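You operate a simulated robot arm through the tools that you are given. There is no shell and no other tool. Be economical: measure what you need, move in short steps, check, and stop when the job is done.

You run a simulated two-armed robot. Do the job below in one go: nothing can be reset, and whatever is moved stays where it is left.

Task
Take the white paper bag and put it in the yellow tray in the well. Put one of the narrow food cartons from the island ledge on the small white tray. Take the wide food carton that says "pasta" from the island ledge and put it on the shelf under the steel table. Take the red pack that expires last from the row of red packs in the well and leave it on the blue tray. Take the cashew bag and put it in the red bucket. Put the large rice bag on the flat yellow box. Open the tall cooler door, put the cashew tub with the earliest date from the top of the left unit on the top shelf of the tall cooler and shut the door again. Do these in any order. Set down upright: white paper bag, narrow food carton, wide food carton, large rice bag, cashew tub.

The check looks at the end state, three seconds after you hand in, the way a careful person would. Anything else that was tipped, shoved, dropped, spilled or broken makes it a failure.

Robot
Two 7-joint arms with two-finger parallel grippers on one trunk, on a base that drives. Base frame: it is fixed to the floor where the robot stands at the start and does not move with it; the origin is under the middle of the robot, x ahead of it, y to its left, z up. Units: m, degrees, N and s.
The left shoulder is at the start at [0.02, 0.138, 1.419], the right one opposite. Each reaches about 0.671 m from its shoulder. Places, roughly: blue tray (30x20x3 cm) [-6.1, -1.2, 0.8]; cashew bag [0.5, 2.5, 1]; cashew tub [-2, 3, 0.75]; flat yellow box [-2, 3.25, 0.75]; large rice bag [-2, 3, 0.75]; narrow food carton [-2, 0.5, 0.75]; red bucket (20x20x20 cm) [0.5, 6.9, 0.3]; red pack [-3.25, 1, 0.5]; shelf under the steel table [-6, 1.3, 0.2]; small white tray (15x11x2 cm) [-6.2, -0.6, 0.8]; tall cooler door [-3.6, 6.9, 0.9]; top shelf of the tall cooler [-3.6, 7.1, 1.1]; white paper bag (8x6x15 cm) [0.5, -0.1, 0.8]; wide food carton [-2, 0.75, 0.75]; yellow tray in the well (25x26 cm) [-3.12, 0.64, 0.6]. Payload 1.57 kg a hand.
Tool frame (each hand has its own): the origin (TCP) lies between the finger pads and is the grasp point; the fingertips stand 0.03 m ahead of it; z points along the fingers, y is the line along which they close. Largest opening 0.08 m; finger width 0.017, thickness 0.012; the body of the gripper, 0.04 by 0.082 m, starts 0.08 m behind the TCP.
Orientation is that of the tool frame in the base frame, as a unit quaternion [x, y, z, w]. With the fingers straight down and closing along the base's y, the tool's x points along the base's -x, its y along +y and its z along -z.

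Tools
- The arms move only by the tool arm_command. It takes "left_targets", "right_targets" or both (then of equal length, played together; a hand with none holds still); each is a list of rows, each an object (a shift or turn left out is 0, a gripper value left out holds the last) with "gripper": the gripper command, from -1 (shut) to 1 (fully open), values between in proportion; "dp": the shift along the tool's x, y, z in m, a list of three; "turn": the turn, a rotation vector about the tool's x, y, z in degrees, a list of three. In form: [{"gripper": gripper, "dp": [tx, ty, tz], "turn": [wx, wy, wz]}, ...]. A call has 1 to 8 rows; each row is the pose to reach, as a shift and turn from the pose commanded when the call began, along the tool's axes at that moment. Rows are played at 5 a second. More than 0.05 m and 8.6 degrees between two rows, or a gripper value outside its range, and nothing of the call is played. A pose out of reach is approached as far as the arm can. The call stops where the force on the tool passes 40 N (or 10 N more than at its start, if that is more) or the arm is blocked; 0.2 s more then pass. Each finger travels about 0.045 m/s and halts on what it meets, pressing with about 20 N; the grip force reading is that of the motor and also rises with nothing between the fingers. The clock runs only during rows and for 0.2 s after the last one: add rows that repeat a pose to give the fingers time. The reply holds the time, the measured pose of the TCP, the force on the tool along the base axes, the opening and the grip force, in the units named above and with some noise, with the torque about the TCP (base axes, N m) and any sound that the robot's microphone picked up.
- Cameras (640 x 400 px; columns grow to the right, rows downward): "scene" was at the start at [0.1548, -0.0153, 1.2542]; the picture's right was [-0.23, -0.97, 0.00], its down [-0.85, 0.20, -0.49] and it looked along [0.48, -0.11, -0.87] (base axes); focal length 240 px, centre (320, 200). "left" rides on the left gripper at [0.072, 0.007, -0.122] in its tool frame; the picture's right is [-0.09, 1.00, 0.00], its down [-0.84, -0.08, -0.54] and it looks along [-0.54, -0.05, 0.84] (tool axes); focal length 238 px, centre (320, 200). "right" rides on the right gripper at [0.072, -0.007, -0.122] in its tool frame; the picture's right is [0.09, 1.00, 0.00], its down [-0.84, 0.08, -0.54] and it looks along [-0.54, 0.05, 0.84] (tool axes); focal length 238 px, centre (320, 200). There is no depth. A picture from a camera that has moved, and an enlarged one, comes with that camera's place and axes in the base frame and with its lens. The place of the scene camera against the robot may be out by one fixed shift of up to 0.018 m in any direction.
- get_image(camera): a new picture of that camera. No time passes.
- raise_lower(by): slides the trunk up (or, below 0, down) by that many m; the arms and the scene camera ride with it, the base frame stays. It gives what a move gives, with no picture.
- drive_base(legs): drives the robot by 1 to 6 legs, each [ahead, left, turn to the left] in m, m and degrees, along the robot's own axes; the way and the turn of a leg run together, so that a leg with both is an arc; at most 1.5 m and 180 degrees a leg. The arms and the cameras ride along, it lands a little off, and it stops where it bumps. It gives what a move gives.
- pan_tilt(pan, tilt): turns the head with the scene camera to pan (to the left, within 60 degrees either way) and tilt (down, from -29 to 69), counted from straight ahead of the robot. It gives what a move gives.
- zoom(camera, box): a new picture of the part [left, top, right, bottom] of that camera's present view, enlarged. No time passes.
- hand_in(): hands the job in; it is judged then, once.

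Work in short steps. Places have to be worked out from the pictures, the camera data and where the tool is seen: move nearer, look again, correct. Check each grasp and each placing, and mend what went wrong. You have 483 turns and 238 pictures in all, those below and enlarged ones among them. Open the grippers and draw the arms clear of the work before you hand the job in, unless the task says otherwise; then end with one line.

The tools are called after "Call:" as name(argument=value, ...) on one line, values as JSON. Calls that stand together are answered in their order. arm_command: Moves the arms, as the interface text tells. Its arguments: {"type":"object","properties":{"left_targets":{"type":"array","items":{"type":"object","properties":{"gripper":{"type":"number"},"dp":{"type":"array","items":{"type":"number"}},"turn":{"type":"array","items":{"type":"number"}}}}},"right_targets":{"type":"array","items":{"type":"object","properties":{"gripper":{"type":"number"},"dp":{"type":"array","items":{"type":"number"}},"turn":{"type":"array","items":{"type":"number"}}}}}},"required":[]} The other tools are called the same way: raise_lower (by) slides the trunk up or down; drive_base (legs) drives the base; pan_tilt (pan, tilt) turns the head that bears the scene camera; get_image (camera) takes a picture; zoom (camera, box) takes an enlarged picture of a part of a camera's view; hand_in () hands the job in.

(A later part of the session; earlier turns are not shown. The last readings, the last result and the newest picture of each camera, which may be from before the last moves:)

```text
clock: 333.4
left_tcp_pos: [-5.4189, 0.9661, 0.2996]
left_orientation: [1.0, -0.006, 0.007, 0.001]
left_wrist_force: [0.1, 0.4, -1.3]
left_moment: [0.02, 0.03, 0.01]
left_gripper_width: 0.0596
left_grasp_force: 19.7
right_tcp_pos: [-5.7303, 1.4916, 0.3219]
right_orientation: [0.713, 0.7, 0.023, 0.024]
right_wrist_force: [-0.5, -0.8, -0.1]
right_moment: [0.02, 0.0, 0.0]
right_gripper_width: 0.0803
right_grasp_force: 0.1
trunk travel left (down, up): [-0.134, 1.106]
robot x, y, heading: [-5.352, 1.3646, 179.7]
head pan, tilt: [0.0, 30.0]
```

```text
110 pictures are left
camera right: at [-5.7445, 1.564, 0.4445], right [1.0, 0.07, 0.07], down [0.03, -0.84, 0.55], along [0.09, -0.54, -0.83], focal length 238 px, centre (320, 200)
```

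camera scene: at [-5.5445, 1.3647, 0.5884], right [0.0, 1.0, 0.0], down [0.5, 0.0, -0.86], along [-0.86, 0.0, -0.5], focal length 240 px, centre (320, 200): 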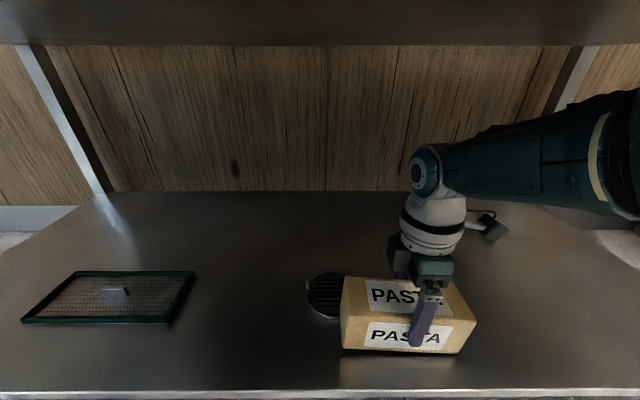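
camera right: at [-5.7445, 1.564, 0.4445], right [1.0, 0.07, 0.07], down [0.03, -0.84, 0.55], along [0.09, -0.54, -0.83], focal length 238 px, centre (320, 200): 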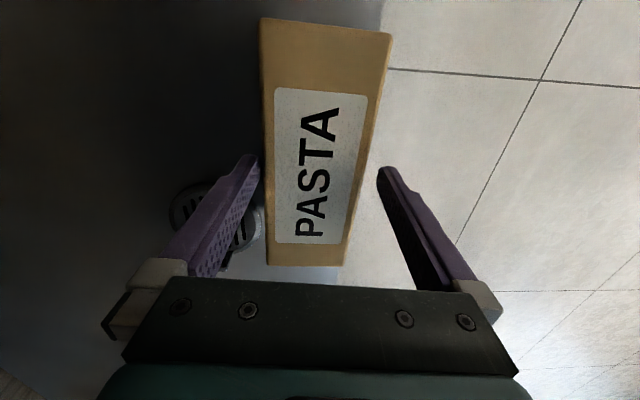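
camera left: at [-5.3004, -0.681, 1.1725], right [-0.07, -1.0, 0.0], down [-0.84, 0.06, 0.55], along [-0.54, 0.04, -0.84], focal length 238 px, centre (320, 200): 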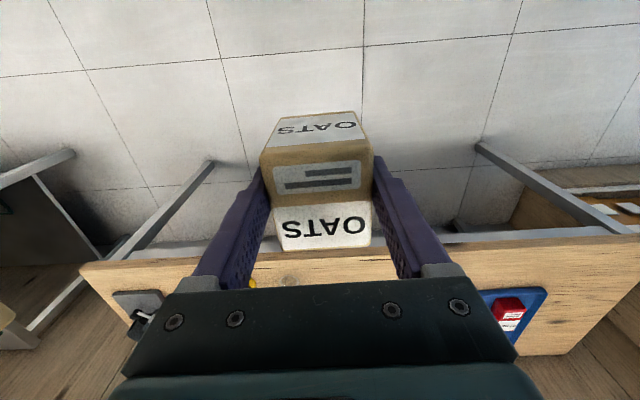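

Raising makes the robot lean (something meets the table top) and the back finger dragged the carton ~2 cm outward. I lower again, which lets the front finger push it back.

Call:
raise_lower(by=-0.02)

Call:
raise_lower(by=-0.026)

Call:
get_image(camera="right")

Call:
get_image(camera="scene")

```text
clock: 334.0
left_tcp_pos: [-5.4286, 0.97, 0.281]
left_orientation: [1.0, -0.006, 0.003, 0.001]
left_wrist_force: [-0.3, 0.3, -0.9]
left_moment: [-0.01, -0.03, 0.01]
left_gripper_width: 0.0595
left_grasp_force: 19.6
right_tcp_pos: [-5.75, 1.4936, 0.313]
right_orientation: [0.713, 0.701, 0.013, 0.013]
right_wrist_force: [0.3, 0.1, -0.2]
right_moment: [0.02, 0.01, -0.02]
right_gripper_width: 0.0799
right_grasp_force: 0.1
trunk travel left (down, up): [-0.114, 1.126]
robot x, y, heading: [-5.3516, 1.3653, 179.9]
head pan, tilt: [0.0, 30.0]
```

```text
clock: 334.8
left_tcp_pos: [-5.4404, 0.9716, 0.2526]
left_orientation: [1.0, -0.006, -0.001, 0.0]
left_wrist_force: [0.0, 0.4, -0.6]
left_moment: [-0.01, -0.02, 0.01]
left_gripper_width: 0.0594
left_grasp_force: 19.7
right_tcp_pos: [-5.7607, 1.4966, 0.2902]
right_orientation: [0.714, 0.7, 0.012, 0.011]
right_wrist_force: [1.4, -0.4, -0.4]
right_moment: [-0.02, -0.02, 0.04]
right_gripper_width: 0.0798
right_grasp_force: 0.1
trunk travel left (down, up): [-0.088, 1.152]
robot x, y, heading: [-5.3491, 1.3649, 179.7]
head pan, tilt: [0.0, 30.0]
```

```text
109 pictures are left
camera right: at [-5.771, 1.5682, 0.4124], right [1.0, 0.07, 0.03], down [0.04, -0.84, 0.54], along [0.07, -0.54, -0.84], focal length 238 px, centre (320, 200)
```

right: 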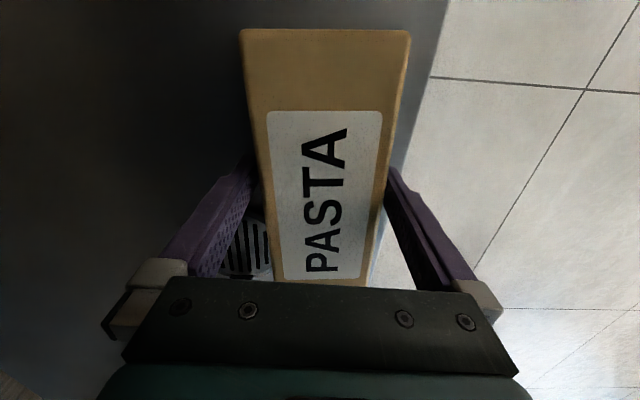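

```text
108 pictures are left
camera scene: at [-5.5446, 1.3638, 0.5898], right [0.0, 1.0, 0.0], down [0.5, 0.0, -0.86], along [-0.86, 0.0, -0.5], focal length 240 px, centre (320, 200)
```

scene: 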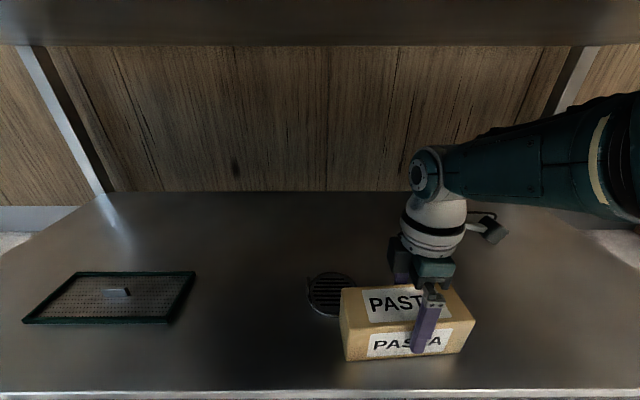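

Restored. I try lifting only the hand with the arm (small steps) instead of the trunk.

Call:
arm_command(right_targets=[{"dp": [0, 0.002, -0.008], "turn": [0.8, 0, 0]}, {"dp": [0, 0.003, -0.016], "turn": [1.5, 0, 0]}, {"dp": [0, 0.003, -0.024], "turn": [1.5, 0, 0]}])

Call:
get_image(camera="right")

```text
clock: 335.6
left_tcp_pos: [-5.4385, 0.9711, 0.2536]
left_orientation: [1.0, -0.008, 0.001, 0.0]
left_wrist_force: [-0.4, 0.6, -1.8]
left_moment: [-0.01, -0.01, 0.0]
left_gripper_width: 0.0596
left_grasp_force: 20.1
right_tcp_pos: [-5.7678, 1.4913, 0.303]
right_orientation: [0.714, 0.7, 0.004, 0.002]
right_wrist_force: [0.0, 1.2, -0.2]
right_moment: [-0.03, 0.02, 0.02]
right_gripper_width: 0.0802
right_grasp_force: 0.1
right hand out of reach, approached as far as the arm can: row 1, 2, 3
trunk travel left (down, up): [-0.088, 1.152]
robot x, y, heading: [-5.3493, 1.3646, 179.5]
head pan, tilt: [0.0, 30.0]
```

```text
107 pictures are left
camera right: at [-5.7755, 1.565, 0.4248], right [1.0, 0.07, 0.01], down [0.06, -0.84, 0.54], along [0.05, -0.54, -0.84], focal length 238 px, centre (320, 200)
```

right: 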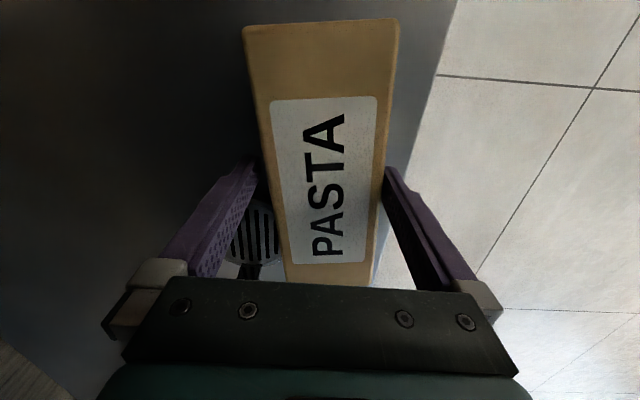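

The arm lifts freely. I continue up another 3 cm.

Call:
arm_command(right_targets=[{"dp": [0, 0.002, -0.01]}, {"dp": [0, 0.004, -0.02]}, {"dp": [0, 0.006, -0.03]}, {"dp": [0, 0.008, -0.04]}])

Call:
get_image(camera="right")

```text
clock: 336.8
left_tcp_pos: [-5.4281, 0.9705, 0.2557]
left_orientation: [1.0, -0.007, 0.004, -0.001]
left_wrist_force: [-0.3, 0.3, -0.6]
left_moment: [0.03, 0.02, 0.02]
left_gripper_width: 0.0598
left_grasp_force: 20.3
right_tcp_pos: [-5.7611, 1.4898, 0.3192]
right_orientation: [0.716, 0.698, 0.015, 0.014]
right_wrist_force: [0.6, -0.3, -0.6]
right_moment: [0.01, -0.03, 0.0]
right_gripper_width: 0.0799
right_grasp_force: 0.1
right hand out of reach, approached as far as the arm can: row 1, 2, 3, 4
trunk travel left (down, up): [-0.088, 1.152]
robot x, y, heading: [-5.353, 1.3626, 179.8]
head pan, tilt: [0.0, 30.0]
stopped in row 4 (right hand): the arm was blocked; the commanded pose is now the measured one
```

```text
106 pictures are left
camera right: at [-5.7723, 1.5613, 0.4413], right [1.0, 0.07, 0.04], down [0.04, -0.84, 0.54], along [0.07, -0.54, -0.84], focal length 238 px, centre (320, 200)
```

right: 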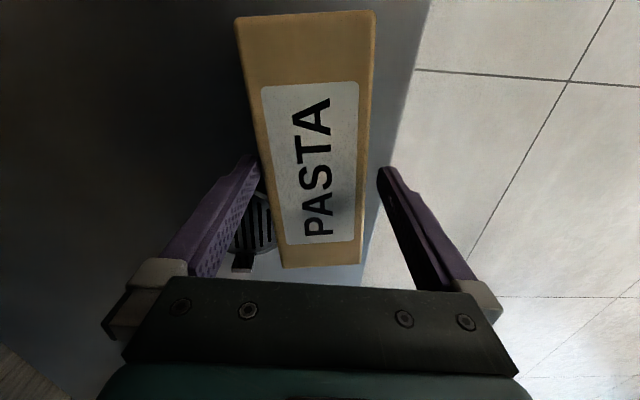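

The elbow seems to touch the table top. I lower the trunk a little (gaining elbow room) and lift the hand again with the arm.

Call:
raise_lower(by=-0.025)

Call:
arm_command(right_targets=[{"dp": [0, -0.002, -0.01], "turn": [0.8, 0, 0]}, {"dp": [0, -0.002, -0.02], "turn": [1.5, 0, 0]}, {"dp": [0, -0.002, -0.03], "turn": [1.5, 0, 0]}, {"dp": [0, -0.002, -0.04], "turn": [1.5, 0, 0]}, {"dp": [0, -0.002, -0.05], "turn": [1.5, 0, 0]}])

Call:
get_image(camera="right")

```text
clock: 337.5
left_tcp_pos: [-5.4366, 0.9712, 0.2281]
left_orientation: [1.0, -0.007, 0.002, 0.0]
left_wrist_force: [0.4, 0.4, -0.6]
left_moment: [0.03, 0.0, -0.02]
left_gripper_width: 0.0596
left_grasp_force: 20.3
right_tcp_pos: [-5.7738, 1.4908, 0.2975]
right_orientation: [0.714, 0.7, 0.01, 0.008]
right_wrist_force: [-0.5, -0.3, -0.4]
right_moment: [-0.01, 0.0, 0.03]
right_gripper_width: 0.0801
right_grasp_force: 0.1
trunk travel left (down, up): [-0.063, 1.177]
robot x, y, heading: [-5.3532, 1.364, 179.9]
head pan, tilt: [0.0, 30.0]
```

```text
clock: 338.9
left_tcp_pos: [-5.427, 0.9692, 0.229]
left_orientation: [1.0, -0.007, 0.004, 0.0]
left_wrist_force: [-0.6, 0.3, -0.6]
left_moment: [-0.01, 0.01, 0.01]
left_gripper_width: 0.0599
left_grasp_force: 19.6
right_tcp_pos: [-5.7749, 1.4868, 0.3263]
right_orientation: [0.714, 0.7, 0.013, 0.01]
right_wrist_force: [1.3, -0.4, 0.9]
right_moment: [-0.02, -0.07, 0.01]
right_gripper_width: 0.0803
right_grasp_force: 0.0
right hand out of reach, approached as far as the arm can: row 1, 2, 3, 4, 5
trunk travel left (down, up): [-0.063, 1.177]
robot x, y, heading: [-5.3499, 1.3634, 179.8]
head pan, tilt: [0.0, 30.0]
stopped in row 5 (right hand): the arm was blocked; the commanded pose is now the measured one
```

```text
105 pictures are left
camera right: at [-5.7851, 1.5581, 0.4494], right [1.0, 0.07, 0.03], down [0.04, -0.84, 0.54], along [0.06, -0.54, -0.84], focal length 238 px, centre (320, 200)
```

right: 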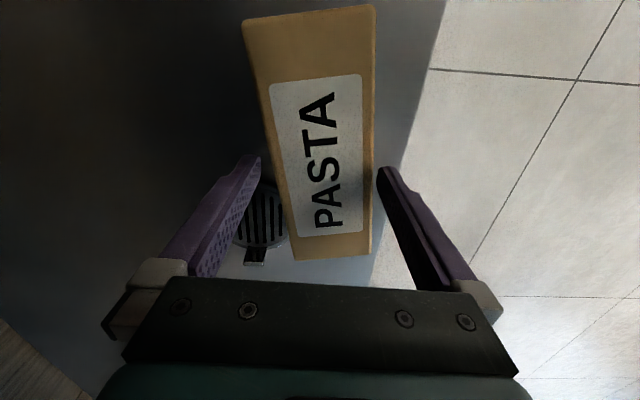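

Progress: the box was nudged inward and the tips are near its top. Once more the same way.

Call:
raise_lower(by=-0.025)

Call:
arm_command(right_targets=[{"dp": [0, 0, -0.01], "turn": [0.8, 0, 0]}, {"dp": [0, 0, -0.02], "turn": [1.5, 0, 0]}, {"dp": [0, 0, -0.03], "turn": [1.5, 0, 0]}, {"dp": [0, 0, -0.04], "turn": [1.5, 0, 0]}, {"dp": [0, 0, -0.05], "turn": [1.5, 0, 0]}])

Call:
get_image(camera="scene")

Call:
get_image(camera="right")

```text
clock: 339.6
left_tcp_pos: [-5.4349, 0.9723, 0.2026]
left_orientation: [1.0, -0.008, 0.002, -0.001]
left_wrist_force: [-0.5, 0.3, -0.9]
left_moment: [0.01, -0.03, -0.01]
left_gripper_width: 0.0599
left_grasp_force: 19.7
right_tcp_pos: [-5.7869, 1.4884, 0.3056]
right_orientation: [0.715, 0.699, 0.007, 0.005]
right_wrist_force: [-0.5, -0.5, 0.1]
right_moment: [0.04, 0.01, 0.01]
right_gripper_width: 0.0801
right_grasp_force: 0.1
trunk travel left (down, up): [-0.038, 1.202]
robot x, y, heading: [-5.3509, 1.3623, 179.9]
head pan, tilt: [0.0, 30.0]
```

```text
clock: 341.0
left_tcp_pos: [-5.4231, 0.9685, 0.2042]
left_orientation: [1.0, -0.008, 0.005, 0.001]
left_wrist_force: [0.0, 0.0, -1.3]
left_moment: [0.01, -0.01, -0.04]
left_gripper_width: 0.0598
left_grasp_force: 19.6
right_tcp_pos: [-5.7847, 1.4822, 0.3408]
right_orientation: [0.714, 0.7, 0.01, 0.008]
right_wrist_force: [0.2, -0.2, 1.4]
right_moment: [0.0, 0.03, 0.0]
right_gripper_width: 0.0804
right_grasp_force: 0.0
right hand out of reach, approached as far as the arm can: row 1, 2, 3, 4, 5
trunk travel left (down, up): [-0.038, 1.202]
robot x, y, heading: [-5.3496, 1.3645, 179.5]
head pan, tilt: [0.0, 30.0]
stopped in row 5 (right hand): the arm was blocked; the commanded pose is now the measured one
```

```text
104 pictures are left
camera scene: at [-5.529, 1.3616, 0.5387], right [0.01, 1.0, 0.0], down [0.51, 0.0, -0.86], along [-0.86, 0.0, -0.51], focal length 240 px, centre (320, 200)
```

scene: 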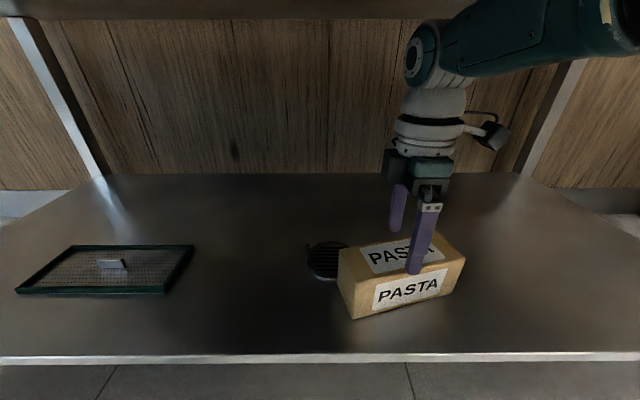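

```text
103 pictures are left
camera right: at [-5.7934, 1.5538, 0.4635], right [1.0, 0.07, 0.03], down [0.05, -0.84, 0.54], along [0.06, -0.54, -0.84], focal length 238 px, centre (320, 200)
```

right: 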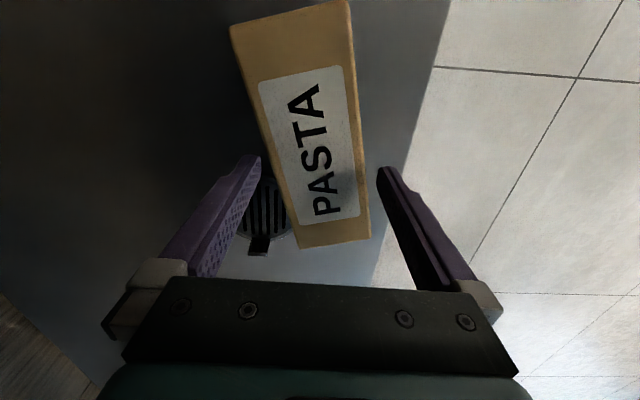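

The carton stands well inside, slightly rotated. One more cycle for clearance before backing out.

Call:
raise_lower(by=-0.03)

Call:
arm_command(right_targets=[{"dp": [0, 0, -0.01]}, {"dp": [0, 0, -0.02]}, {"dp": [0, 0, -0.03]}, {"dp": [0, 0, -0.038]}])

Call:
drive_base(legs=[[-0.04, 0, 0]])

Call:
get_image(camera="scene")

```text
clock: 341.5
left_tcp_pos: [-5.4306, 0.9705, 0.1811]
left_orientation: [1.0, -0.008, 0.003, 0.001]
left_wrist_force: [-0.1, -0.1, -0.9]
left_moment: [0.02, -0.02, -0.01]
left_gripper_width: 0.0597
left_grasp_force: 19.4
right_tcp_pos: [-5.793, 1.4843, 0.3284]
right_orientation: [0.715, 0.699, 0.009, 0.006]
right_wrist_force: [3.1, 0.3, 19.6]
right_moment: [-0.07, -0.94, 0.28]
right_gripper_width: 0.0802
right_grasp_force: 0.0
trunk travel left (down, up): [-0.017, 1.223]
robot x, y, heading: [-5.3471, 1.3622, 179.9]
head pan, tilt: [0.0, 30.0]
stopped: the force on the tool passed its limit at 67 N (the readings are from after the stop); the commanded pose is now the measured one
```

```text
clock: 342.7
left_tcp_pos: [-5.422, 0.9676, 0.1829]
left_orientation: [1.0, -0.008, 0.005, 0.001]
left_wrist_force: [-0.3, 1.3, -0.8]
left_moment: [-0.01, -0.04, 0.01]
left_gripper_width: 0.0596
left_grasp_force: 20.0
right_tcp_pos: [-5.7843, 1.4803, 0.3528]
right_orientation: [0.715, 0.699, 0.02, 0.018]
right_wrist_force: [0.4, 0.2, 0.1]
right_moment: [0.03, 0.01, -0.01]
right_gripper_width: 0.0801
right_grasp_force: 0.0
right hand out of reach, approached as far as the arm can: row 3, 4
trunk travel left (down, up): [-0.017, 1.223]
robot x, y, heading: [-5.3512, 1.3596, 179.7]
head pan, tilt: [0.0, 30.0]
stopped in row 4 (right hand): the arm was blocked; the commanded pose is now the measured one
```

```text
clock: 343.6
left_tcp_pos: [-5.4134, 0.97, 0.1845]
left_orientation: [1.0, -0.009, -0.004, 0.001]
left_wrist_force: [-0.9, -0.4, -1.4]
left_moment: [-0.02, -0.01, -0.02]
left_gripper_width: 0.0596
left_grasp_force: 20.6
right_tcp_pos: [-5.7763, 1.4822, 0.3645]
right_orientation: [0.715, 0.699, 0.011, 0.008]
right_wrist_force: [-0.8, -0.1, 0.2]
right_moment: [0.01, -0.03, -0.05]
right_gripper_width: 0.0801
right_grasp_force: 0.0
trunk travel left (down, up): [-0.017, 1.223]
robot x, y, heading: [-5.3115, 1.3593, 179.5]
head pan, tilt: [0.0, 30.0]
```

```text
102 pictures are left
camera scene: at [-5.5131, 1.3631, 0.5201], right [0.01, 1.0, 0.0], down [0.5, 0.0, -0.87], along [-0.87, 0.0, -0.5], focal length 240 px, centre (320, 200)
```

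scene: 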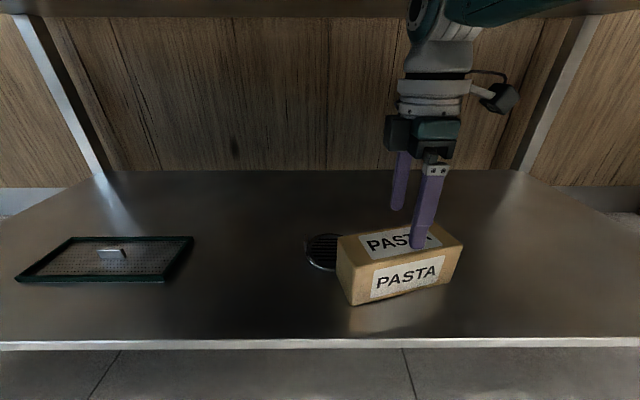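

The hand is clear above the carton, which stands upright on the shelf. I back out and raise the trunk.

Call:
drive_base(legs=[[-0.45, 0, 0]])

Call:
raise_lower(by=0.4)

Call:
get_image(camera="scene")

```text
clock: 346.4
left_tcp_pos: [-4.9419, 0.9701, 0.1832]
left_orientation: [1.0, 0.0, -0.003, 0.0]
left_wrist_force: [-0.7, -0.2, -1.6]
left_moment: [-0.01, -0.06, 0.0]
left_gripper_width: 0.0594
left_grasp_force: 20.1
right_tcp_pos: [-5.3133, 1.4769, 0.3655]
right_orientation: [0.71, 0.704, 0.012, 0.007]
right_wrist_force: [-0.7, 0.2, -0.3]
right_moment: [0.03, -0.03, 0.01]
right_gripper_width: 0.0801
right_grasp_force: 0.1
trunk travel left (down, up): [-0.017, 1.223]
robot x, y, heading: [-4.8457, 1.3648, -179.3]
head pan, tilt: [0.0, 30.0]
```

```text
clock: 350.2
left_tcp_pos: [-4.9406, 0.9716, 0.5818]
left_orientation: [1.0, -0.001, -0.003, 0.0]
left_wrist_force: [-0.5, -0.4, -0.3]
left_moment: [0.03, 0.01, -0.01]
left_gripper_width: 0.0596
left_grasp_force: 20.2
right_tcp_pos: [-5.3114, 1.477, 0.7632]
right_orientation: [0.71, 0.704, 0.011, 0.007]
right_wrist_force: [0.0, 0.5, 0.1]
right_moment: [0.04, -0.02, -0.02]
right_gripper_width: 0.08
right_grasp_force: 0.1
trunk travel left (down, up): [-0.417, 0.823]
robot x, y, heading: [-4.8435, 1.3658, -179.3]
head pan, tilt: [0.0, 30.0]
```

```text
101 pictures are left
camera scene: at [-5.047, 1.3619, 0.9191], right [-0.01, 1.0, 0.0], down [0.5, 0.01, -0.87], along [-0.87, -0.01, -0.5], focal length 240 px, centre (320, 200)
```

scene: 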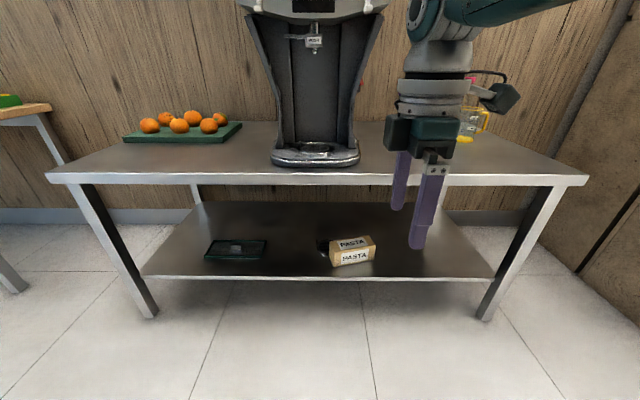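

PASTA stands on the lower shelf. For OATS, the tray (x≈-6.25…-6.09, y≈-0.66…-0.54, behind bottles) is too deep for a vertical hand, so I'll set OATS on the free front of the wooden table and regrasp it with a forward tilt. First I un-yaw the right hand and park it.

Call:
arm_command(right_targets=[{"turn": [0, 0, 8.5], "dp": [0, 0.02, 0.01]}, {"turn": [0, 0, 17], "dp": [0, 0.04, 0.02]}, {"turn": [0, 0, 25.5], "dp": [0, 0.06, 0.03]}, {"turn": [0, 0, 34], "dp": [0, 0.08, 0.04]}, {"turn": [0, 0, 42.5], "dp": [0, 0.1, 0.06]}, {"turn": [0, 0, 51], "dp": [0, 0.12, 0.08]}, {"turn": [0, 0, 59.5], "dp": [0, 0.14, 0.1]}, {"turn": [0, 0, 68], "dp": [0, 0.16, 0.12]}])

Call:
arm_command(right_targets=[{"turn": [0, 0, 7.5]}, {"turn": [0, 0, 15]}, {"turn": [0, 0, 22]}])

```text
clock: 352.0
left_tcp_pos: [-4.9411, 0.9719, 0.5826]
left_orientation: [1.0, 0.0, -0.002, -0.001]
left_wrist_force: [-0.1, -0.1, -1.4]
left_moment: [0.02, 0.01, 0.01]
left_gripper_width: 0.0599
left_grasp_force: 19.6
right_tcp_pos: [-5.2534, 1.479, 0.6005]
right_orientation: [0.982, 0.186, 0.014, -0.001]
right_wrist_force: [-0.1, 0.6, 0.8]
right_moment: [-0.07, 0.0, -0.01]
right_gripper_width: 0.0799
right_grasp_force: 0.1
right hand out of reach, approached as far as the arm can: row 1, 2, 3, 4, 5, 6, 7, 8
trunk travel left (down, up): [-0.417, 0.823]
robot x, y, heading: [-4.8495, 1.36, -179.4]
head pan, tilt: [0.0, 30.0]
```

```text
clock: 352.8
left_tcp_pos: [-4.9404, 0.97, 0.5835]
left_orientation: [1.0, 0.0, -0.002, 0.0]
left_wrist_force: [-0.3, -0.1, -1.2]
left_moment: [-0.01, -0.02, -0.01]
left_gripper_width: 0.0598
left_grasp_force: 19.8
right_tcp_pos: [-5.2528, 1.4763, 0.5994]
right_orientation: [1.0, -0.004, 0.013, -0.002]
right_wrist_force: [0.3, -0.9, 0.7]
right_moment: [-0.02, 0.0, 0.0]
right_gripper_width: 0.0801
right_grasp_force: 0.1
right hand out of reach, approached as far as the arm can: row 3
trunk travel left (down, up): [-0.417, 0.823]
robot x, y, heading: [-4.8441, 1.3599, -179.5]
head pan, tilt: [0.0, 30.0]
```

I park the right hand sideways and simultaneously bring the left hand (OATS) back to the front.

Call:
arm_command(right_targets=[{"dp": [0.0375, -0.03, 0]}, {"dp": [0.075, -0.06, 0]}, {"dp": [0.1125, -0.09, 0]}, {"dp": [0.15, -0.12, 0]}, {"dp": [0.1875, -0.15, 0]}, {"dp": [0.225, -0.18, 0]}, {"dp": [0.2625, -0.21, 0]}, {"dp": [0.3, -0.24, 0]}], left_targets=[{"dp": [-0.02, -0.035, 0]}, {"dp": [-0.04, -0.07, 0]}, {"dp": [-0.06, -0.105, 0]}, {"dp": [-0.08, -0.14, -0.01]}, {"dp": [-0.1, -0.175, -0.01]}, {"dp": [-0.12, -0.21, -0.02]}, {"dp": [-0.135, -0.245, -0.03]}, {"dp": [-0.135, -0.27, -0.04]}])

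Call:
arm_command(left_targets=[{"dp": [-0.04, 0.01, -0.02]}, {"dp": [-0.08, 0.02, -0.04]}, {"dp": [-0.12, 0.02, -0.06]}, {"dp": [-0.16, 0.02, -0.08]}, {"dp": [-0.19, 0.02, -0.1]}])

```text
clock: 354.6
left_tcp_pos: [-5.0716, 1.2455, 0.6259]
left_orientation: [1.0, 0.0, -0.003, 0.0]
left_wrist_force: [0.3, -0.2, -1.9]
left_moment: [-0.01, 0.02, -0.05]
left_gripper_width: 0.0599
left_grasp_force: 19.9
right_tcp_pos: [-4.9536, 1.7166, 0.6062]
right_orientation: [1.0, -0.002, 0.012, -0.003]
right_wrist_force: [0.3, 0.4, 0.7]
right_moment: [0.01, 0.03, 0.01]
right_gripper_width: 0.0799
right_grasp_force: 0.1
trunk travel left (down, up): [-0.417, 0.823]
robot x, y, heading: [-4.8478, 1.361, -179.5]
head pan, tilt: [0.0, 30.0]
```

```text
clock: 355.8
left_tcp_pos: [-5.2627, 1.221, 0.7268]
left_orientation: [1.0, 0.0, -0.004, 0.0]
left_wrist_force: [0.2, 0.0, -1.1]
left_moment: [0.01, -0.03, 0.02]
left_gripper_width: 0.0596
left_grasp_force: 20.3
right_tcp_pos: [-4.9558, 1.7156, 0.6059]
right_orientation: [1.0, -0.004, 0.013, -0.003]
right_wrist_force: [-0.4, 0.3, -0.1]
right_moment: [0.03, 0.0, 0.0]
right_gripper_width: 0.0802
right_grasp_force: 0.0
trunk travel left (down, up): [-0.417, 0.823]
robot x, y, heading: [-4.8492, 1.3652, -179.5]
head pan, tilt: [0.0, 30.0]
```

I raise the trunk and drive to the wooden table's free middle-front area (y≈-0.8).

Call:
raise_lower(by=0.28)

Call:
drive_base(legs=[[0, 1.0, 0], [0, 1.02, 0], [0.5, 0, 0]])

Call:
get_image(camera="scene")

```text
clock: 358.6
left_tcp_pos: [-5.2627, 1.2207, 1.0066]
left_orientation: [1.0, 0.0, -0.002, 0.0]
left_wrist_force: [0.1, -1.3, -1.2]
left_moment: [0.02, -0.01, 0.0]
left_gripper_width: 0.0595
left_grasp_force: 20.0
right_tcp_pos: [-4.955, 1.7145, 0.885]
right_orientation: [1.0, -0.003, 0.013, -0.003]
right_wrist_force: [-0.5, 0.8, 0.0]
right_moment: [-0.01, 0.05, -0.01]
right_gripper_width: 0.0801
right_grasp_force: 0.1
trunk travel left (down, up): [-0.697, 0.543]
robot x, y, heading: [-4.8462, 1.3661, -179.3]
head pan, tilt: [0.0, 30.0]
```

```text
clock: 371.4
left_tcp_pos: [-5.7327, -0.8486, 1.0063]
left_orientation: [1.0, 0.019, -0.002, 0.0]
left_wrist_force: [-0.4, -0.7, -1.1]
left_moment: [-0.01, -0.01, 0.02]
left_gripper_width: 0.0597
left_grasp_force: 20.0
right_tcp_pos: [-5.4438, -0.3432, 0.8858]
right_orientation: [1.0, 0.015, 0.014, -0.002]
right_wrist_force: [-0.5, 0.7, 0.4]
right_moment: [-0.01, 0.0, -0.01]
right_gripper_width: 0.0799
right_grasp_force: 0.1
trunk travel left (down, up): [-0.697, 0.543]
robot x, y, heading: [-5.3234, -0.6897, -177.6]
head pan, tilt: [0.0, 30.0]
```

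```text
100 pictures are left
camera scene: at [-5.5224, -0.6994, 1.1992], right [-0.05, 1.0, 0.0], down [0.5, 0.02, -0.87], along [-0.87, -0.04, -0.5], focal length 240 px, centre (320, 200)
```

scene: 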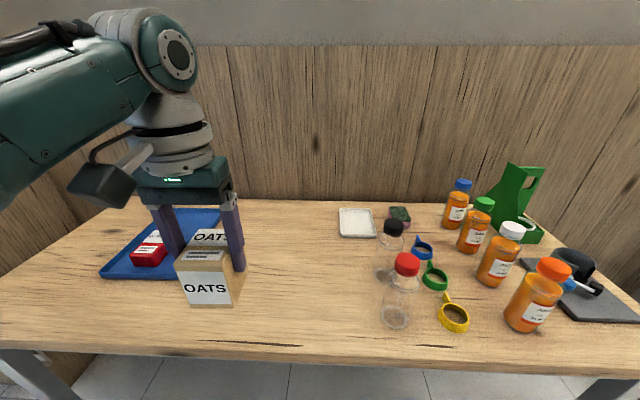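

The tray is at x -6.256…-6.098, y≈-0.66…-0.55, with bottles at (-5.84,-0.56) and (-5.96,-0.55). I drive 0.13 m in and lower OATS onto the clear table area.

Call:
drive_base(legs=[[0.14, 0, -2.4]])

Call:
raise_lower(by=-0.19)

Call:
get_image(camera="scene")

```text
clock: 372.7
left_tcp_pos: [-5.8796, -0.8339, 1.0063]
left_orientation: [1.0, -0.003, -0.003, 0.0]
left_wrist_force: [0.4, -0.1, -1.9]
left_moment: [-0.03, 0.0, 0.02]
left_gripper_width: 0.0597
left_grasp_force: 20.0
right_tcp_pos: [-5.5673, -0.3431, 0.8867]
right_orientation: [1.0, -0.007, 0.014, -0.003]
right_wrist_force: [0.7, 0.8, -0.4]
right_moment: [-0.02, 0.0, 0.02]
right_gripper_width: 0.0799
right_grasp_force: 0.1
trunk travel left (down, up): [-0.697, 0.543]
robot x, y, heading: [-5.4631, -0.696, -180.0]
head pan, tilt: [0.0, 30.0]
```

```text
clock: 374.8
left_tcp_pos: [-5.8806, -0.8336, 0.8183]
left_orientation: [1.0, -0.003, -0.005, 0.0]
left_wrist_force: [0.9, 0.1, 18.1]
left_moment: [-0.03, 0.26, 0.0]
left_gripper_width: 0.0596
left_grasp_force: 20.5
right_tcp_pos: [-5.5688, -0.3427, 0.6944]
right_orientation: [1.0, -0.006, 0.013, -0.002]
right_wrist_force: [-0.2, 0.0, 0.1]
right_moment: [0.02, -0.03, -0.01]
right_gripper_width: 0.0797
right_grasp_force: 0.0
trunk travel left (down, up): [-0.507, 0.733]
robot x, y, heading: [-5.4599, -0.6944, -180.0]
head pan, tilt: [0.0, 30.0]
```

```text
99 pictures are left
camera scene: at [-5.6634, -0.6953, 1.0097], right [0.0, 1.0, 0.0], down [0.5, 0.0, -0.87], along [-0.87, 0.0, -0.5], focal length 240 px, centre (320, 200)
```

scene: 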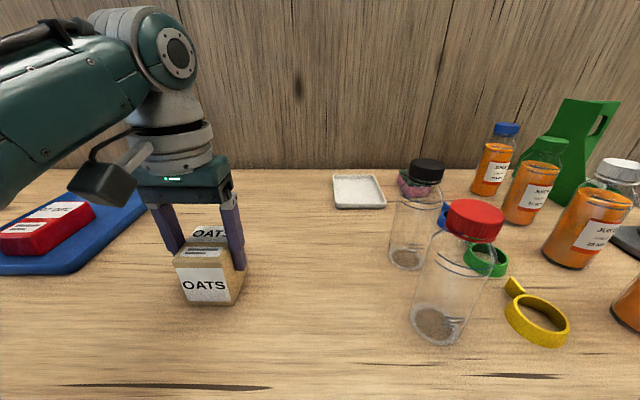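

Already in contact (18 N up): the carton rests on the table. I release and raise the hand.

Call:
arm_command(left_targets=[{"gripper": 1}, {"gripper": 1}, {"gripper": 1}, {"gripper": 1}])

Call:
raise_lower(by=0.12)

Call:
get_image(camera="left")

```text
clock: 375.8
left_tcp_pos: [-5.8784, -0.8342, 0.817]
left_orientation: [1.0, -0.004, -0.002, -0.001]
left_wrist_force: [0.8, 1.1, -0.4]
left_moment: [0.0, -0.03, 0.01]
left_gripper_width: 0.0801
left_grasp_force: 0.0
right_tcp_pos: [-5.5668, -0.3416, 0.6956]
right_orientation: [1.0, -0.008, 0.014, -0.003]
right_wrist_force: [-0.6, -0.9, 0.4]
right_moment: [-0.02, 0.03, 0.0]
right_gripper_width: 0.0799
right_grasp_force: 0.0
trunk travel left (down, up): [-0.507, 0.733]
robot x, y, heading: [-5.4629, -0.693, -179.9]
head pan, tilt: [0.0, 30.0]
```

```text
clock: 377.3
left_tcp_pos: [-5.8786, -0.8352, 0.9363]
left_orientation: [1.0, -0.004, -0.003, 0.0]
left_wrist_force: [-0.4, 0.6, 0.4]
left_moment: [-0.01, -0.03, -0.02]
left_gripper_width: 0.08
left_grasp_force: 0.0
right_tcp_pos: [-5.567, -0.3427, 0.8156]
right_orientation: [1.0, -0.007, 0.013, -0.002]
right_wrist_force: [1.2, -0.1, 0.3]
right_moment: [0.01, -0.03, 0.0]
right_gripper_width: 0.0803
right_grasp_force: 0.1
trunk travel left (down, up): [-0.627, 0.613]
robot x, y, heading: [-5.4624, -0.6962, -179.5]
head pan, tilt: [0.0, 30.0]
```

```text
98 pictures are left
camera left: at [-5.8061, -0.8422, 1.0581], right [-0.1, -1.0, 0.0], down [-0.83, 0.08, 0.55], along [-0.54, 0.05, -0.84], focal length 238 px, centre (320, 200)
```

left: 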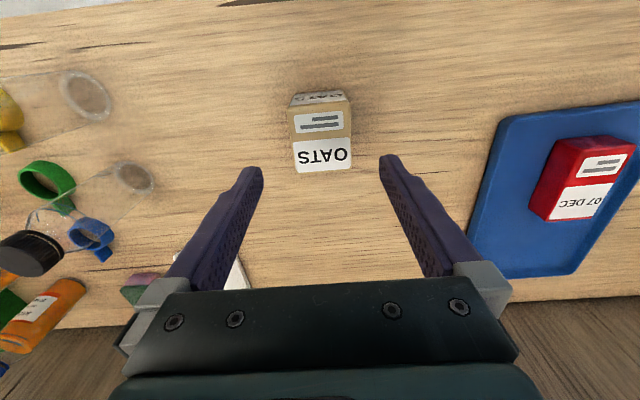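

OATS stands free at (-5.879, -0.834). I tilt the left hand 45° forward and move to a pre-grasp behind it.

Call:
arm_command(left_targets=[{"dp": [0.02, 0, 0], "turn": [0, -7.5, 0]}, {"dp": [0.04, 0, 0.005], "turn": [0, -15, 0]}, {"dp": [0.06, 0, 0.012], "turn": [0, -22.5, 0]}, {"dp": [0.075, 0, 0.02], "turn": [0, -30, 0]}, {"dp": [0.085, 0, 0.03], "turn": [0, -37.5, 0]}, {"dp": [0.092, 0, 0.039], "turn": [0, -45, 0]}])

Call:
get_image(camera="left")

```text
clock: 378.7
left_tcp_pos: [-5.7875, -0.8357, 0.8965]
left_orientation: [0.923, -0.003, -0.385, -0.001]
left_wrist_force: [-0.2, 0.3, 0.5]
left_moment: [-0.01, 0.04, 0.0]
left_gripper_width: 0.08
left_grasp_force: 0.1
right_tcp_pos: [-5.5674, -0.3423, 0.8158]
right_orientation: [1.0, -0.006, 0.014, -0.002]
right_wrist_force: [0.5, 0.4, 0.7]
right_moment: [0.02, 0.01, 0.0]
right_gripper_width: 0.0798
right_grasp_force: 0.1
trunk travel left (down, up): [-0.627, 0.613]
robot x, y, heading: [-5.46, -0.6934, -179.7]
head pan, tilt: [0.0, 30.0]
```

```text
97 pictures are left
camera left: at [-5.6492, -0.8437, 0.9322], right [-0.07, -1.0, 0.07], down [-0.2, 0.08, 0.98], along [-0.98, 0.06, -0.21], focal length 238 px, centre (320, 200)
```

left: 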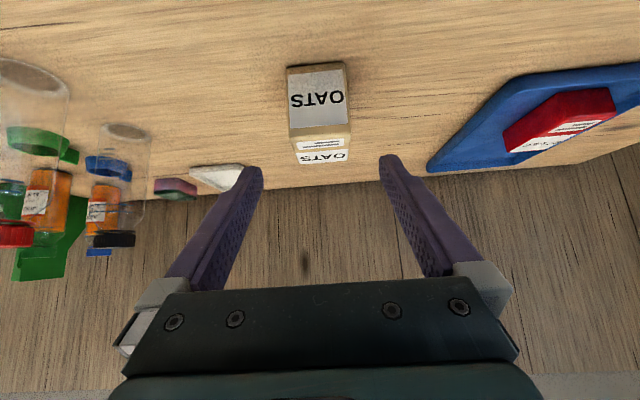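

Aligned. I advance 0.13 m along the fingers and close.

Call:
arm_command(left_targets=[{"dp": [0, 0, 0.045]}, {"dp": [0, 0, 0.09]}, {"dp": [0, 0, 0.13]}])

Call:
arm_command(left_targets=[{"gripper": -1}, {"gripper": -1}, {"gripper": -1}, {"gripper": -1}, {"gripper": -1}])

Call:
raise_lower(by=0.2)

Call:
get_image(camera="left")

```text
clock: 379.5
left_tcp_pos: [-5.882, -0.8305, 0.8089]
left_orientation: [0.923, -0.003, -0.386, -0.001]
left_wrist_force: [-0.4, 0.3, -0.8]
left_moment: [-0.01, 0.01, 0.0]
left_gripper_width: 0.0799
left_grasp_force: 0.1
right_tcp_pos: [-5.5678, -0.3421, 0.815]
right_orientation: [1.0, -0.007, 0.013, -0.002]
right_wrist_force: [-0.8, 0.3, 0.2]
right_moment: [0.01, -0.01, 0.04]
right_gripper_width: 0.0801
right_grasp_force: 0.0
trunk travel left (down, up): [-0.627, 0.613]
robot x, y, heading: [-5.4611, -0.6929, -179.7]
head pan, tilt: [0.0, 30.0]
```

```text
clock: 380.7
left_tcp_pos: [-5.8805, -0.8318, 0.8084]
left_orientation: [0.923, -0.003, -0.385, 0.0]
left_wrist_force: [-1.0, -0.1, 0.1]
left_moment: [-0.03, 0.05, 0.0]
left_gripper_width: 0.0597
left_grasp_force: 19.9
right_tcp_pos: [-5.5668, -0.3437, 0.8159]
right_orientation: [1.0, -0.006, 0.013, -0.003]
right_wrist_force: [0.0, -0.2, -0.7]
right_moment: [-0.01, 0.01, 0.0]
right_gripper_width: 0.0801
right_grasp_force: 0.1
trunk travel left (down, up): [-0.627, 0.613]
robot x, y, heading: [-5.4654, -0.6939, -180.0]
head pan, tilt: [0.0, 30.0]
```

```text
clock: 382.9
left_tcp_pos: [-5.8804, -0.8311, 1.0093]
left_orientation: [0.923, -0.002, -0.385, 0.0]
left_wrist_force: [-0.6, -0.5, -1.4]
left_moment: [-0.03, -0.02, 0.01]
left_gripper_width: 0.0595
left_grasp_force: 19.9
right_tcp_pos: [-5.5679, -0.3431, 1.0146]
right_orientation: [1.0, -0.006, 0.014, -0.003]
right_wrist_force: [-0.1, 1.0, -0.7]
right_moment: [-0.01, 0.02, -0.03]
right_gripper_width: 0.0799
right_grasp_force: 0.2
trunk travel left (down, up): [-0.827, 0.413]
robot x, y, heading: [-5.4663, -0.6918, -179.6]
head pan, tilt: [0.0, 30.0]
```

```text
96 pictures are left
camera left: at [-5.743, -0.839, 1.0433], right [-0.07, -1.0, 0.07], down [-0.2, 0.08, 0.98], along [-0.98, 0.06, -0.21], focal length 238 px, centre (320, 200)
```

left: 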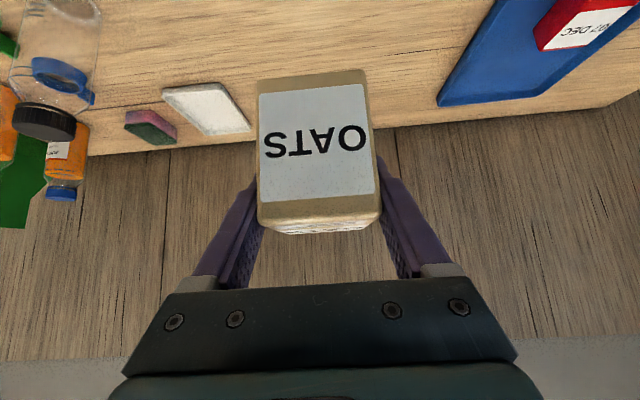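

OATS is re-gripped level. Now I yaw the left hand 30° to the right (so the hand's back stays clear of the bottles) and pull the parked right hand back 8 cm.

Call:
arm_command(left_targets=[{"turn": [5.32, 0, 5.29]}, {"turn": [10.64, 0, 10.58]}, {"turn": [15.96, 0, 15.87]}, {"turn": [21.28, 0, 21.16]}], right_targets=[{"dp": [0.02, 0, 0]}, {"dp": [0.04, 0, 0]}, {"dp": [0.06, 0, 0]}, {"dp": [0.08, 0, 0]}])

Call:
drive_base(legs=[[0, -0.15, 0]])

```text
clock: 383.9
left_tcp_pos: [-5.8809, -0.8316, 1.007]
left_orientation: [0.891, -0.243, -0.371, -0.099]
left_wrist_force: [-0.3, -0.8, -1.3]
left_moment: [0.01, -0.01, 0.02]
left_gripper_width: 0.0596
left_grasp_force: 20.1
right_tcp_pos: [-5.4856, -0.3416, 1.0192]
right_orientation: [1.0, -0.008, 0.013, -0.002]
right_wrist_force: [-1.0, 0.3, 1.1]
right_moment: [-0.02, -0.01, -0.01]
right_gripper_width: 0.0802
right_grasp_force: 0.1
trunk travel left (down, up): [-0.827, 0.413]
robot x, y, heading: [-5.4612, -0.6963, -179.6]
head pan, tilt: [0.0, 30.0]
```

```text
clock: 385.2
left_tcp_pos: [-5.8815, -0.6776, 1.0072]
left_orientation: [0.891, -0.242, -0.371, -0.1]
left_wrist_force: [-0.6, -0.2, -0.6]
left_moment: [-0.01, -0.05, 0.01]
left_gripper_width: 0.0596
left_grasp_force: 19.8
right_tcp_pos: [-5.4867, -0.1863, 1.0178]
right_orientation: [1.0, -0.008, 0.014, -0.003]
right_wrist_force: [0.2, -0.4, 0.0]
right_moment: [-0.01, 0.02, -0.02]
right_gripper_width: 0.0799
right_grasp_force: 0.1
trunk travel left (down, up): [-0.827, 0.413]
robot x, y, heading: [-5.4576, -0.538, -179.9]
head pan, tilt: [0.0, 30.0]
```

Now I reach forward and up with the arm (so the shoulder can come lower).

Call:
arm_command(left_targets=[{"dp": [-0.0435, 0.003, -0.0035]}, {"dp": [-0.087, 0.006, -0.007]}, {"dp": [-0.1305, 0.009, -0.0105]}, {"dp": [-0.174, 0.012, -0.014]}, {"dp": [-0.2175, 0.015, -0.0175]}, {"dp": [-0.261, 0.018, -0.021]}])

Call:
raise_lower(by=-0.2)

Call:
get_image(camera="scene")

```text
clock: 386.6
left_tcp_pos: [-6.0335, -0.6062, 1.207]
left_orientation: [0.891, -0.241, -0.371, -0.1]
left_wrist_force: [-0.6, 0.2, -1.6]
left_moment: [-0.01, -0.04, 0.01]
left_gripper_width: 0.0593
left_grasp_force: 19.6
right_tcp_pos: [-5.4865, -0.1878, 1.0191]
right_orientation: [1.0, -0.007, 0.014, -0.002]
right_wrist_force: [-0.1, 1.7, 0.0]
right_moment: [0.01, 0.0, 0.03]
right_gripper_width: 0.0799
right_grasp_force: 0.0
trunk travel left (down, up): [-0.827, 0.413]
robot x, y, heading: [-5.4638, -0.5405, -179.6]
head pan, tilt: [0.0, 30.0]
```

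```text
clock: 388.8
left_tcp_pos: [-6.0344, -0.607, 1.0067]
left_orientation: [0.891, -0.242, -0.371, -0.1]
left_wrist_force: [0.4, -0.2, -1.2]
left_moment: [-0.01, -0.04, 0.03]
left_gripper_width: 0.0598
left_grasp_force: 20.1
right_tcp_pos: [-5.4873, -0.1865, 0.8182]
right_orientation: [1.0, -0.007, 0.013, -0.002]
right_wrist_force: [0.6, 0.2, -0.5]
right_moment: [0.01, -0.01, 0.02]
right_gripper_width: 0.08
right_grasp_force: 0.0
trunk travel left (down, up): [-0.627, 0.613]
robot x, y, heading: [-5.4658, -0.5456, -179.8]
head pan, tilt: [0.0, 30.0]
```

```text
95 pictures are left
camera scene: at [-5.6629, -0.541, 1.1292], right [0.0, 1.0, 0.0], down [0.5, 0.0, -0.87], along [-0.87, 0.0, -0.5], focal length 240 px, centre (320, 200)
```

scene: 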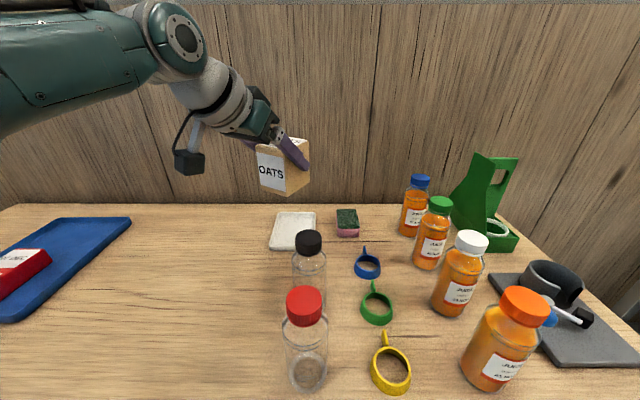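

Path is clear of the bottles. I drive 0.12 m forward to bring OATS over the tray (centre ≈(-6.16, -0.60)).

Call:
drive_base(legs=[[0.12, 0, 0]])

Call:
get_image(camera="left")

Call:
get_image(camera="scene")

```text
clock: 390.1
left_tcp_pos: [-6.1596, -0.6058, 1.0073]
left_orientation: [0.891, -0.242, -0.371, -0.1]
left_wrist_force: [-0.8, 0.5, -1.0]
left_moment: [-0.02, 0.03, -0.03]
left_gripper_width: 0.06
left_grasp_force: 19.9
right_tcp_pos: [-5.6122, -0.1885, 0.8176]
right_orientation: [1.0, -0.008, 0.014, -0.002]
right_wrist_force: [-0.1, 0.8, 0.3]
right_moment: [0.01, -0.01, -0.03]
right_gripper_width: 0.0803
right_grasp_force: 0.0
trunk travel left (down, up): [-0.627, 0.613]
robot x, y, heading: [-5.5902, -0.5408, -179.8]
head pan, tilt: [0.0, 30.0]
```

```text
94 pictures are left
camera left: at [-6.0449, -0.682, 1.0419], right [-0.56, -0.83, 0.07], down [-0.14, 0.17, 0.98], along [-0.82, 0.54, -0.21], focal length 238 px, centre (320, 200)
```

left: 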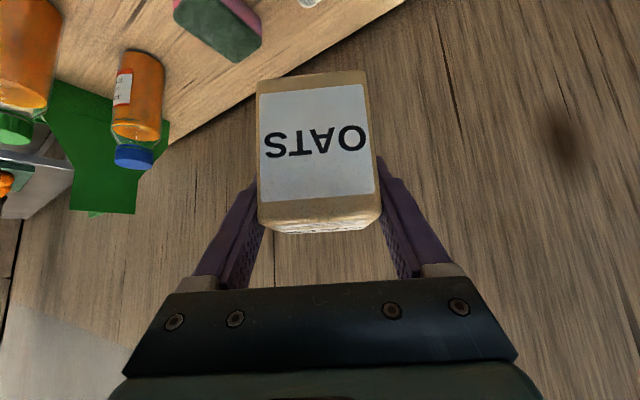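

```text
93 pictures are left
camera scene: at [-5.7891, -0.5412, 1.1292], right [0.0, 1.0, 0.0], down [0.5, 0.0, -0.87], along [-0.87, 0.0, -0.5], focal length 240 px, centre (320, 200)
```

scene: 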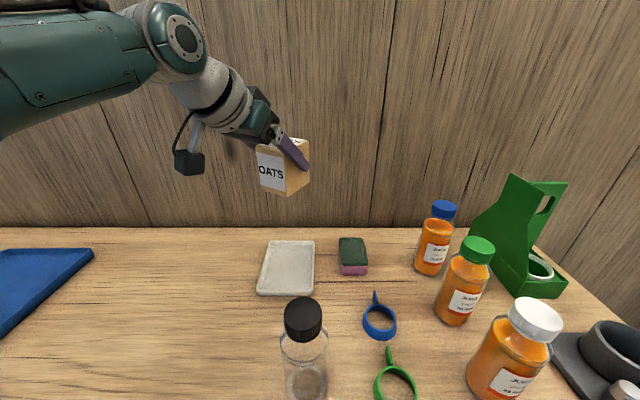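

The hand is over the tray centre. I lower the trunk 0.15 and check.

Call:
raise_lower(by=-0.15)

Call:
get_image(camera="scene")

```text
clock: 391.8
left_tcp_pos: [-6.1599, -0.6066, 0.8565]
left_orientation: [0.891, -0.243, -0.371, -0.101]
left_wrist_force: [0.5, 0.3, -1.4]
left_moment: [-0.02, 0.02, 0.03]
left_gripper_width: 0.0597
left_grasp_force: 19.6
right_tcp_pos: [-5.6119, -0.187, 0.6685]
right_orientation: [1.0, -0.008, 0.014, -0.002]
right_wrist_force: [0.2, -0.4, 1.4]
right_moment: [0.0, -0.04, 0.03]
right_gripper_width: 0.08
right_grasp_force: 0.0
trunk travel left (down, up): [-0.477, 0.763]
robot x, y, heading: [-5.5893, -0.5387, -179.8]
head pan, tilt: [0.0, 30.0]
```

```text
92 pictures are left
camera scene: at [-5.789, -0.5412, 0.9792], right [0.0, 1.0, 0.0], down [0.5, 0.0, -0.87], along [-0.87, 0.0, -0.5], focal length 240 px, centre (320, 200)
```

scene: 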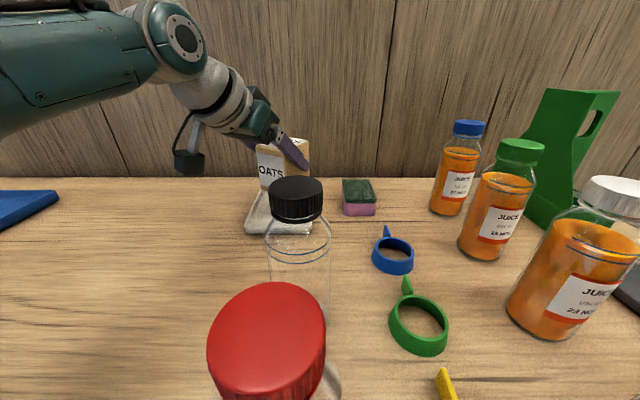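

The chest camera is close above the red-capped bottle, so I finish the descent with the arm only.

Call:
arm_command(left_targets=[{"dp": [0.007, 0, 0.007]}, {"dp": [0.014, 0, 0.014]}, {"dp": [0.021, 0, 0.021]}])

Call:
zoom(camera="scene", box=[160, 100, 400, 250])

```text
clock: 392.6
left_tcp_pos: [-6.1596, -0.6054, 0.8263]
left_orientation: [0.89, -0.242, -0.373, -0.1]
left_wrist_force: [-0.5, -0.9, 0.1]
left_moment: [-0.01, 0.0, 0.02]
left_gripper_width: 0.0597
left_grasp_force: 19.9
right_tcp_pos: [-5.6118, -0.1891, 0.6684]
right_orientation: [1.0, -0.009, 0.014, -0.002]
right_wrist_force: [0.2, 0.7, 0.5]
right_moment: [-0.01, 0.0, -0.06]
right_gripper_width: 0.08
right_grasp_force: 0.1
trunk travel left (down, up): [-0.477, 0.763]
robot x, y, heading: [-5.5891, -0.5374, -180.1]
head pan, tilt: [0.0, 30.0]
```

```text
2.67 times, centred on (280, 175) of scene
camera zoom: at [-5.7889, -0.5412, 0.9792], right [0.0, 1.0, 0.0], down [0.5, 0.0, -0.87], along [-0.87, 0.0, -0.5], focal length 639 px, centre (427, 267)
```

zoom: 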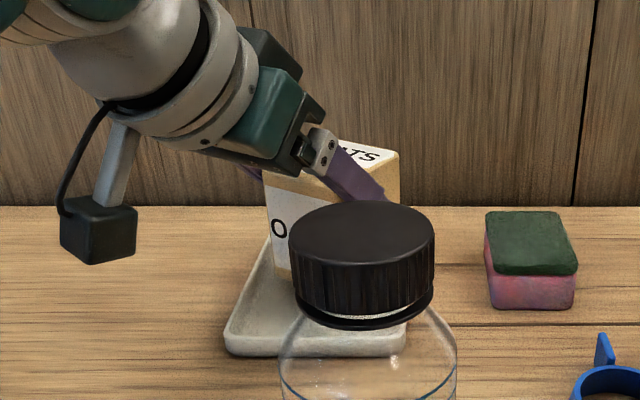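

Call:
arm_command(left_targets=[{"dp": [0.003, 0, 0.003]}, {"dp": [0.006, 0, 0.006]}, {"dp": [0.006, 0, 0.006]}])

```text
clock: 393.4
left_tcp_pos: [-6.1623, -0.6041, 0.8211]
left_orientation: [0.89, -0.243, -0.374, -0.1]
left_wrist_force: [4.8, -2.0, 15.6]
left_moment: [0.69, 0.08, -0.17]
left_gripper_width: 0.0603
left_grasp_force: 20.0
right_tcp_pos: [-5.6133, -0.1898, 0.6689]
right_orientation: [1.0, -0.008, 0.013, -0.002]
right_wrist_force: [0.1, -0.8, 0.3]
right_moment: [0.03, 0.0, -0.02]
right_gripper_width: 0.0798
right_grasp_force: 0.0
trunk travel left (down, up): [-0.477, 0.763]
robot x, y, heading: [-5.5894, -0.5433, -180.0]
head pan, tilt: [0.0, 30.0]
```

Torque shows the carton's right corner on the tray rim. I lift 1 cm, shift 1.2 cm to the left (-y) and lower again.

Call:
arm_command(left_targets=[{"dp": [-0.007, 0, -0.007]}, {"dp": [-0.0028, 0.0104, -0.0113]}, {"dp": [0.0028, 0.0104, -0.0057]}, {"dp": [0.006, 0.0104, -0.0025]}, {"dp": [0.0085, 0.0104, 0.0]}, {"dp": [0.0085, 0.0104, 0.0]}])

```text
clock: 394.8
left_tcp_pos: [-6.1607, -0.6181, 0.8128]
left_orientation: [0.89, -0.242, -0.372, -0.1]
left_wrist_force: [0.2, -0.1, -0.1]
left_moment: [-0.03, -0.02, -0.02]
left_gripper_width: 0.0595
left_grasp_force: 20.3
right_tcp_pos: [-5.6118, -0.1879, 0.6686]
right_orientation: [1.0, -0.008, 0.014, -0.002]
right_wrist_force: [-0.5, 0.1, -0.3]
right_moment: [-0.02, 0.03, -0.03]
right_gripper_width: 0.0801
right_grasp_force: 0.1
trunk travel left (down, up): [-0.477, 0.763]
robot x, y, heading: [-5.5904, -0.5432, -179.7]
head pan, tilt: [0.0, 30.0]
```

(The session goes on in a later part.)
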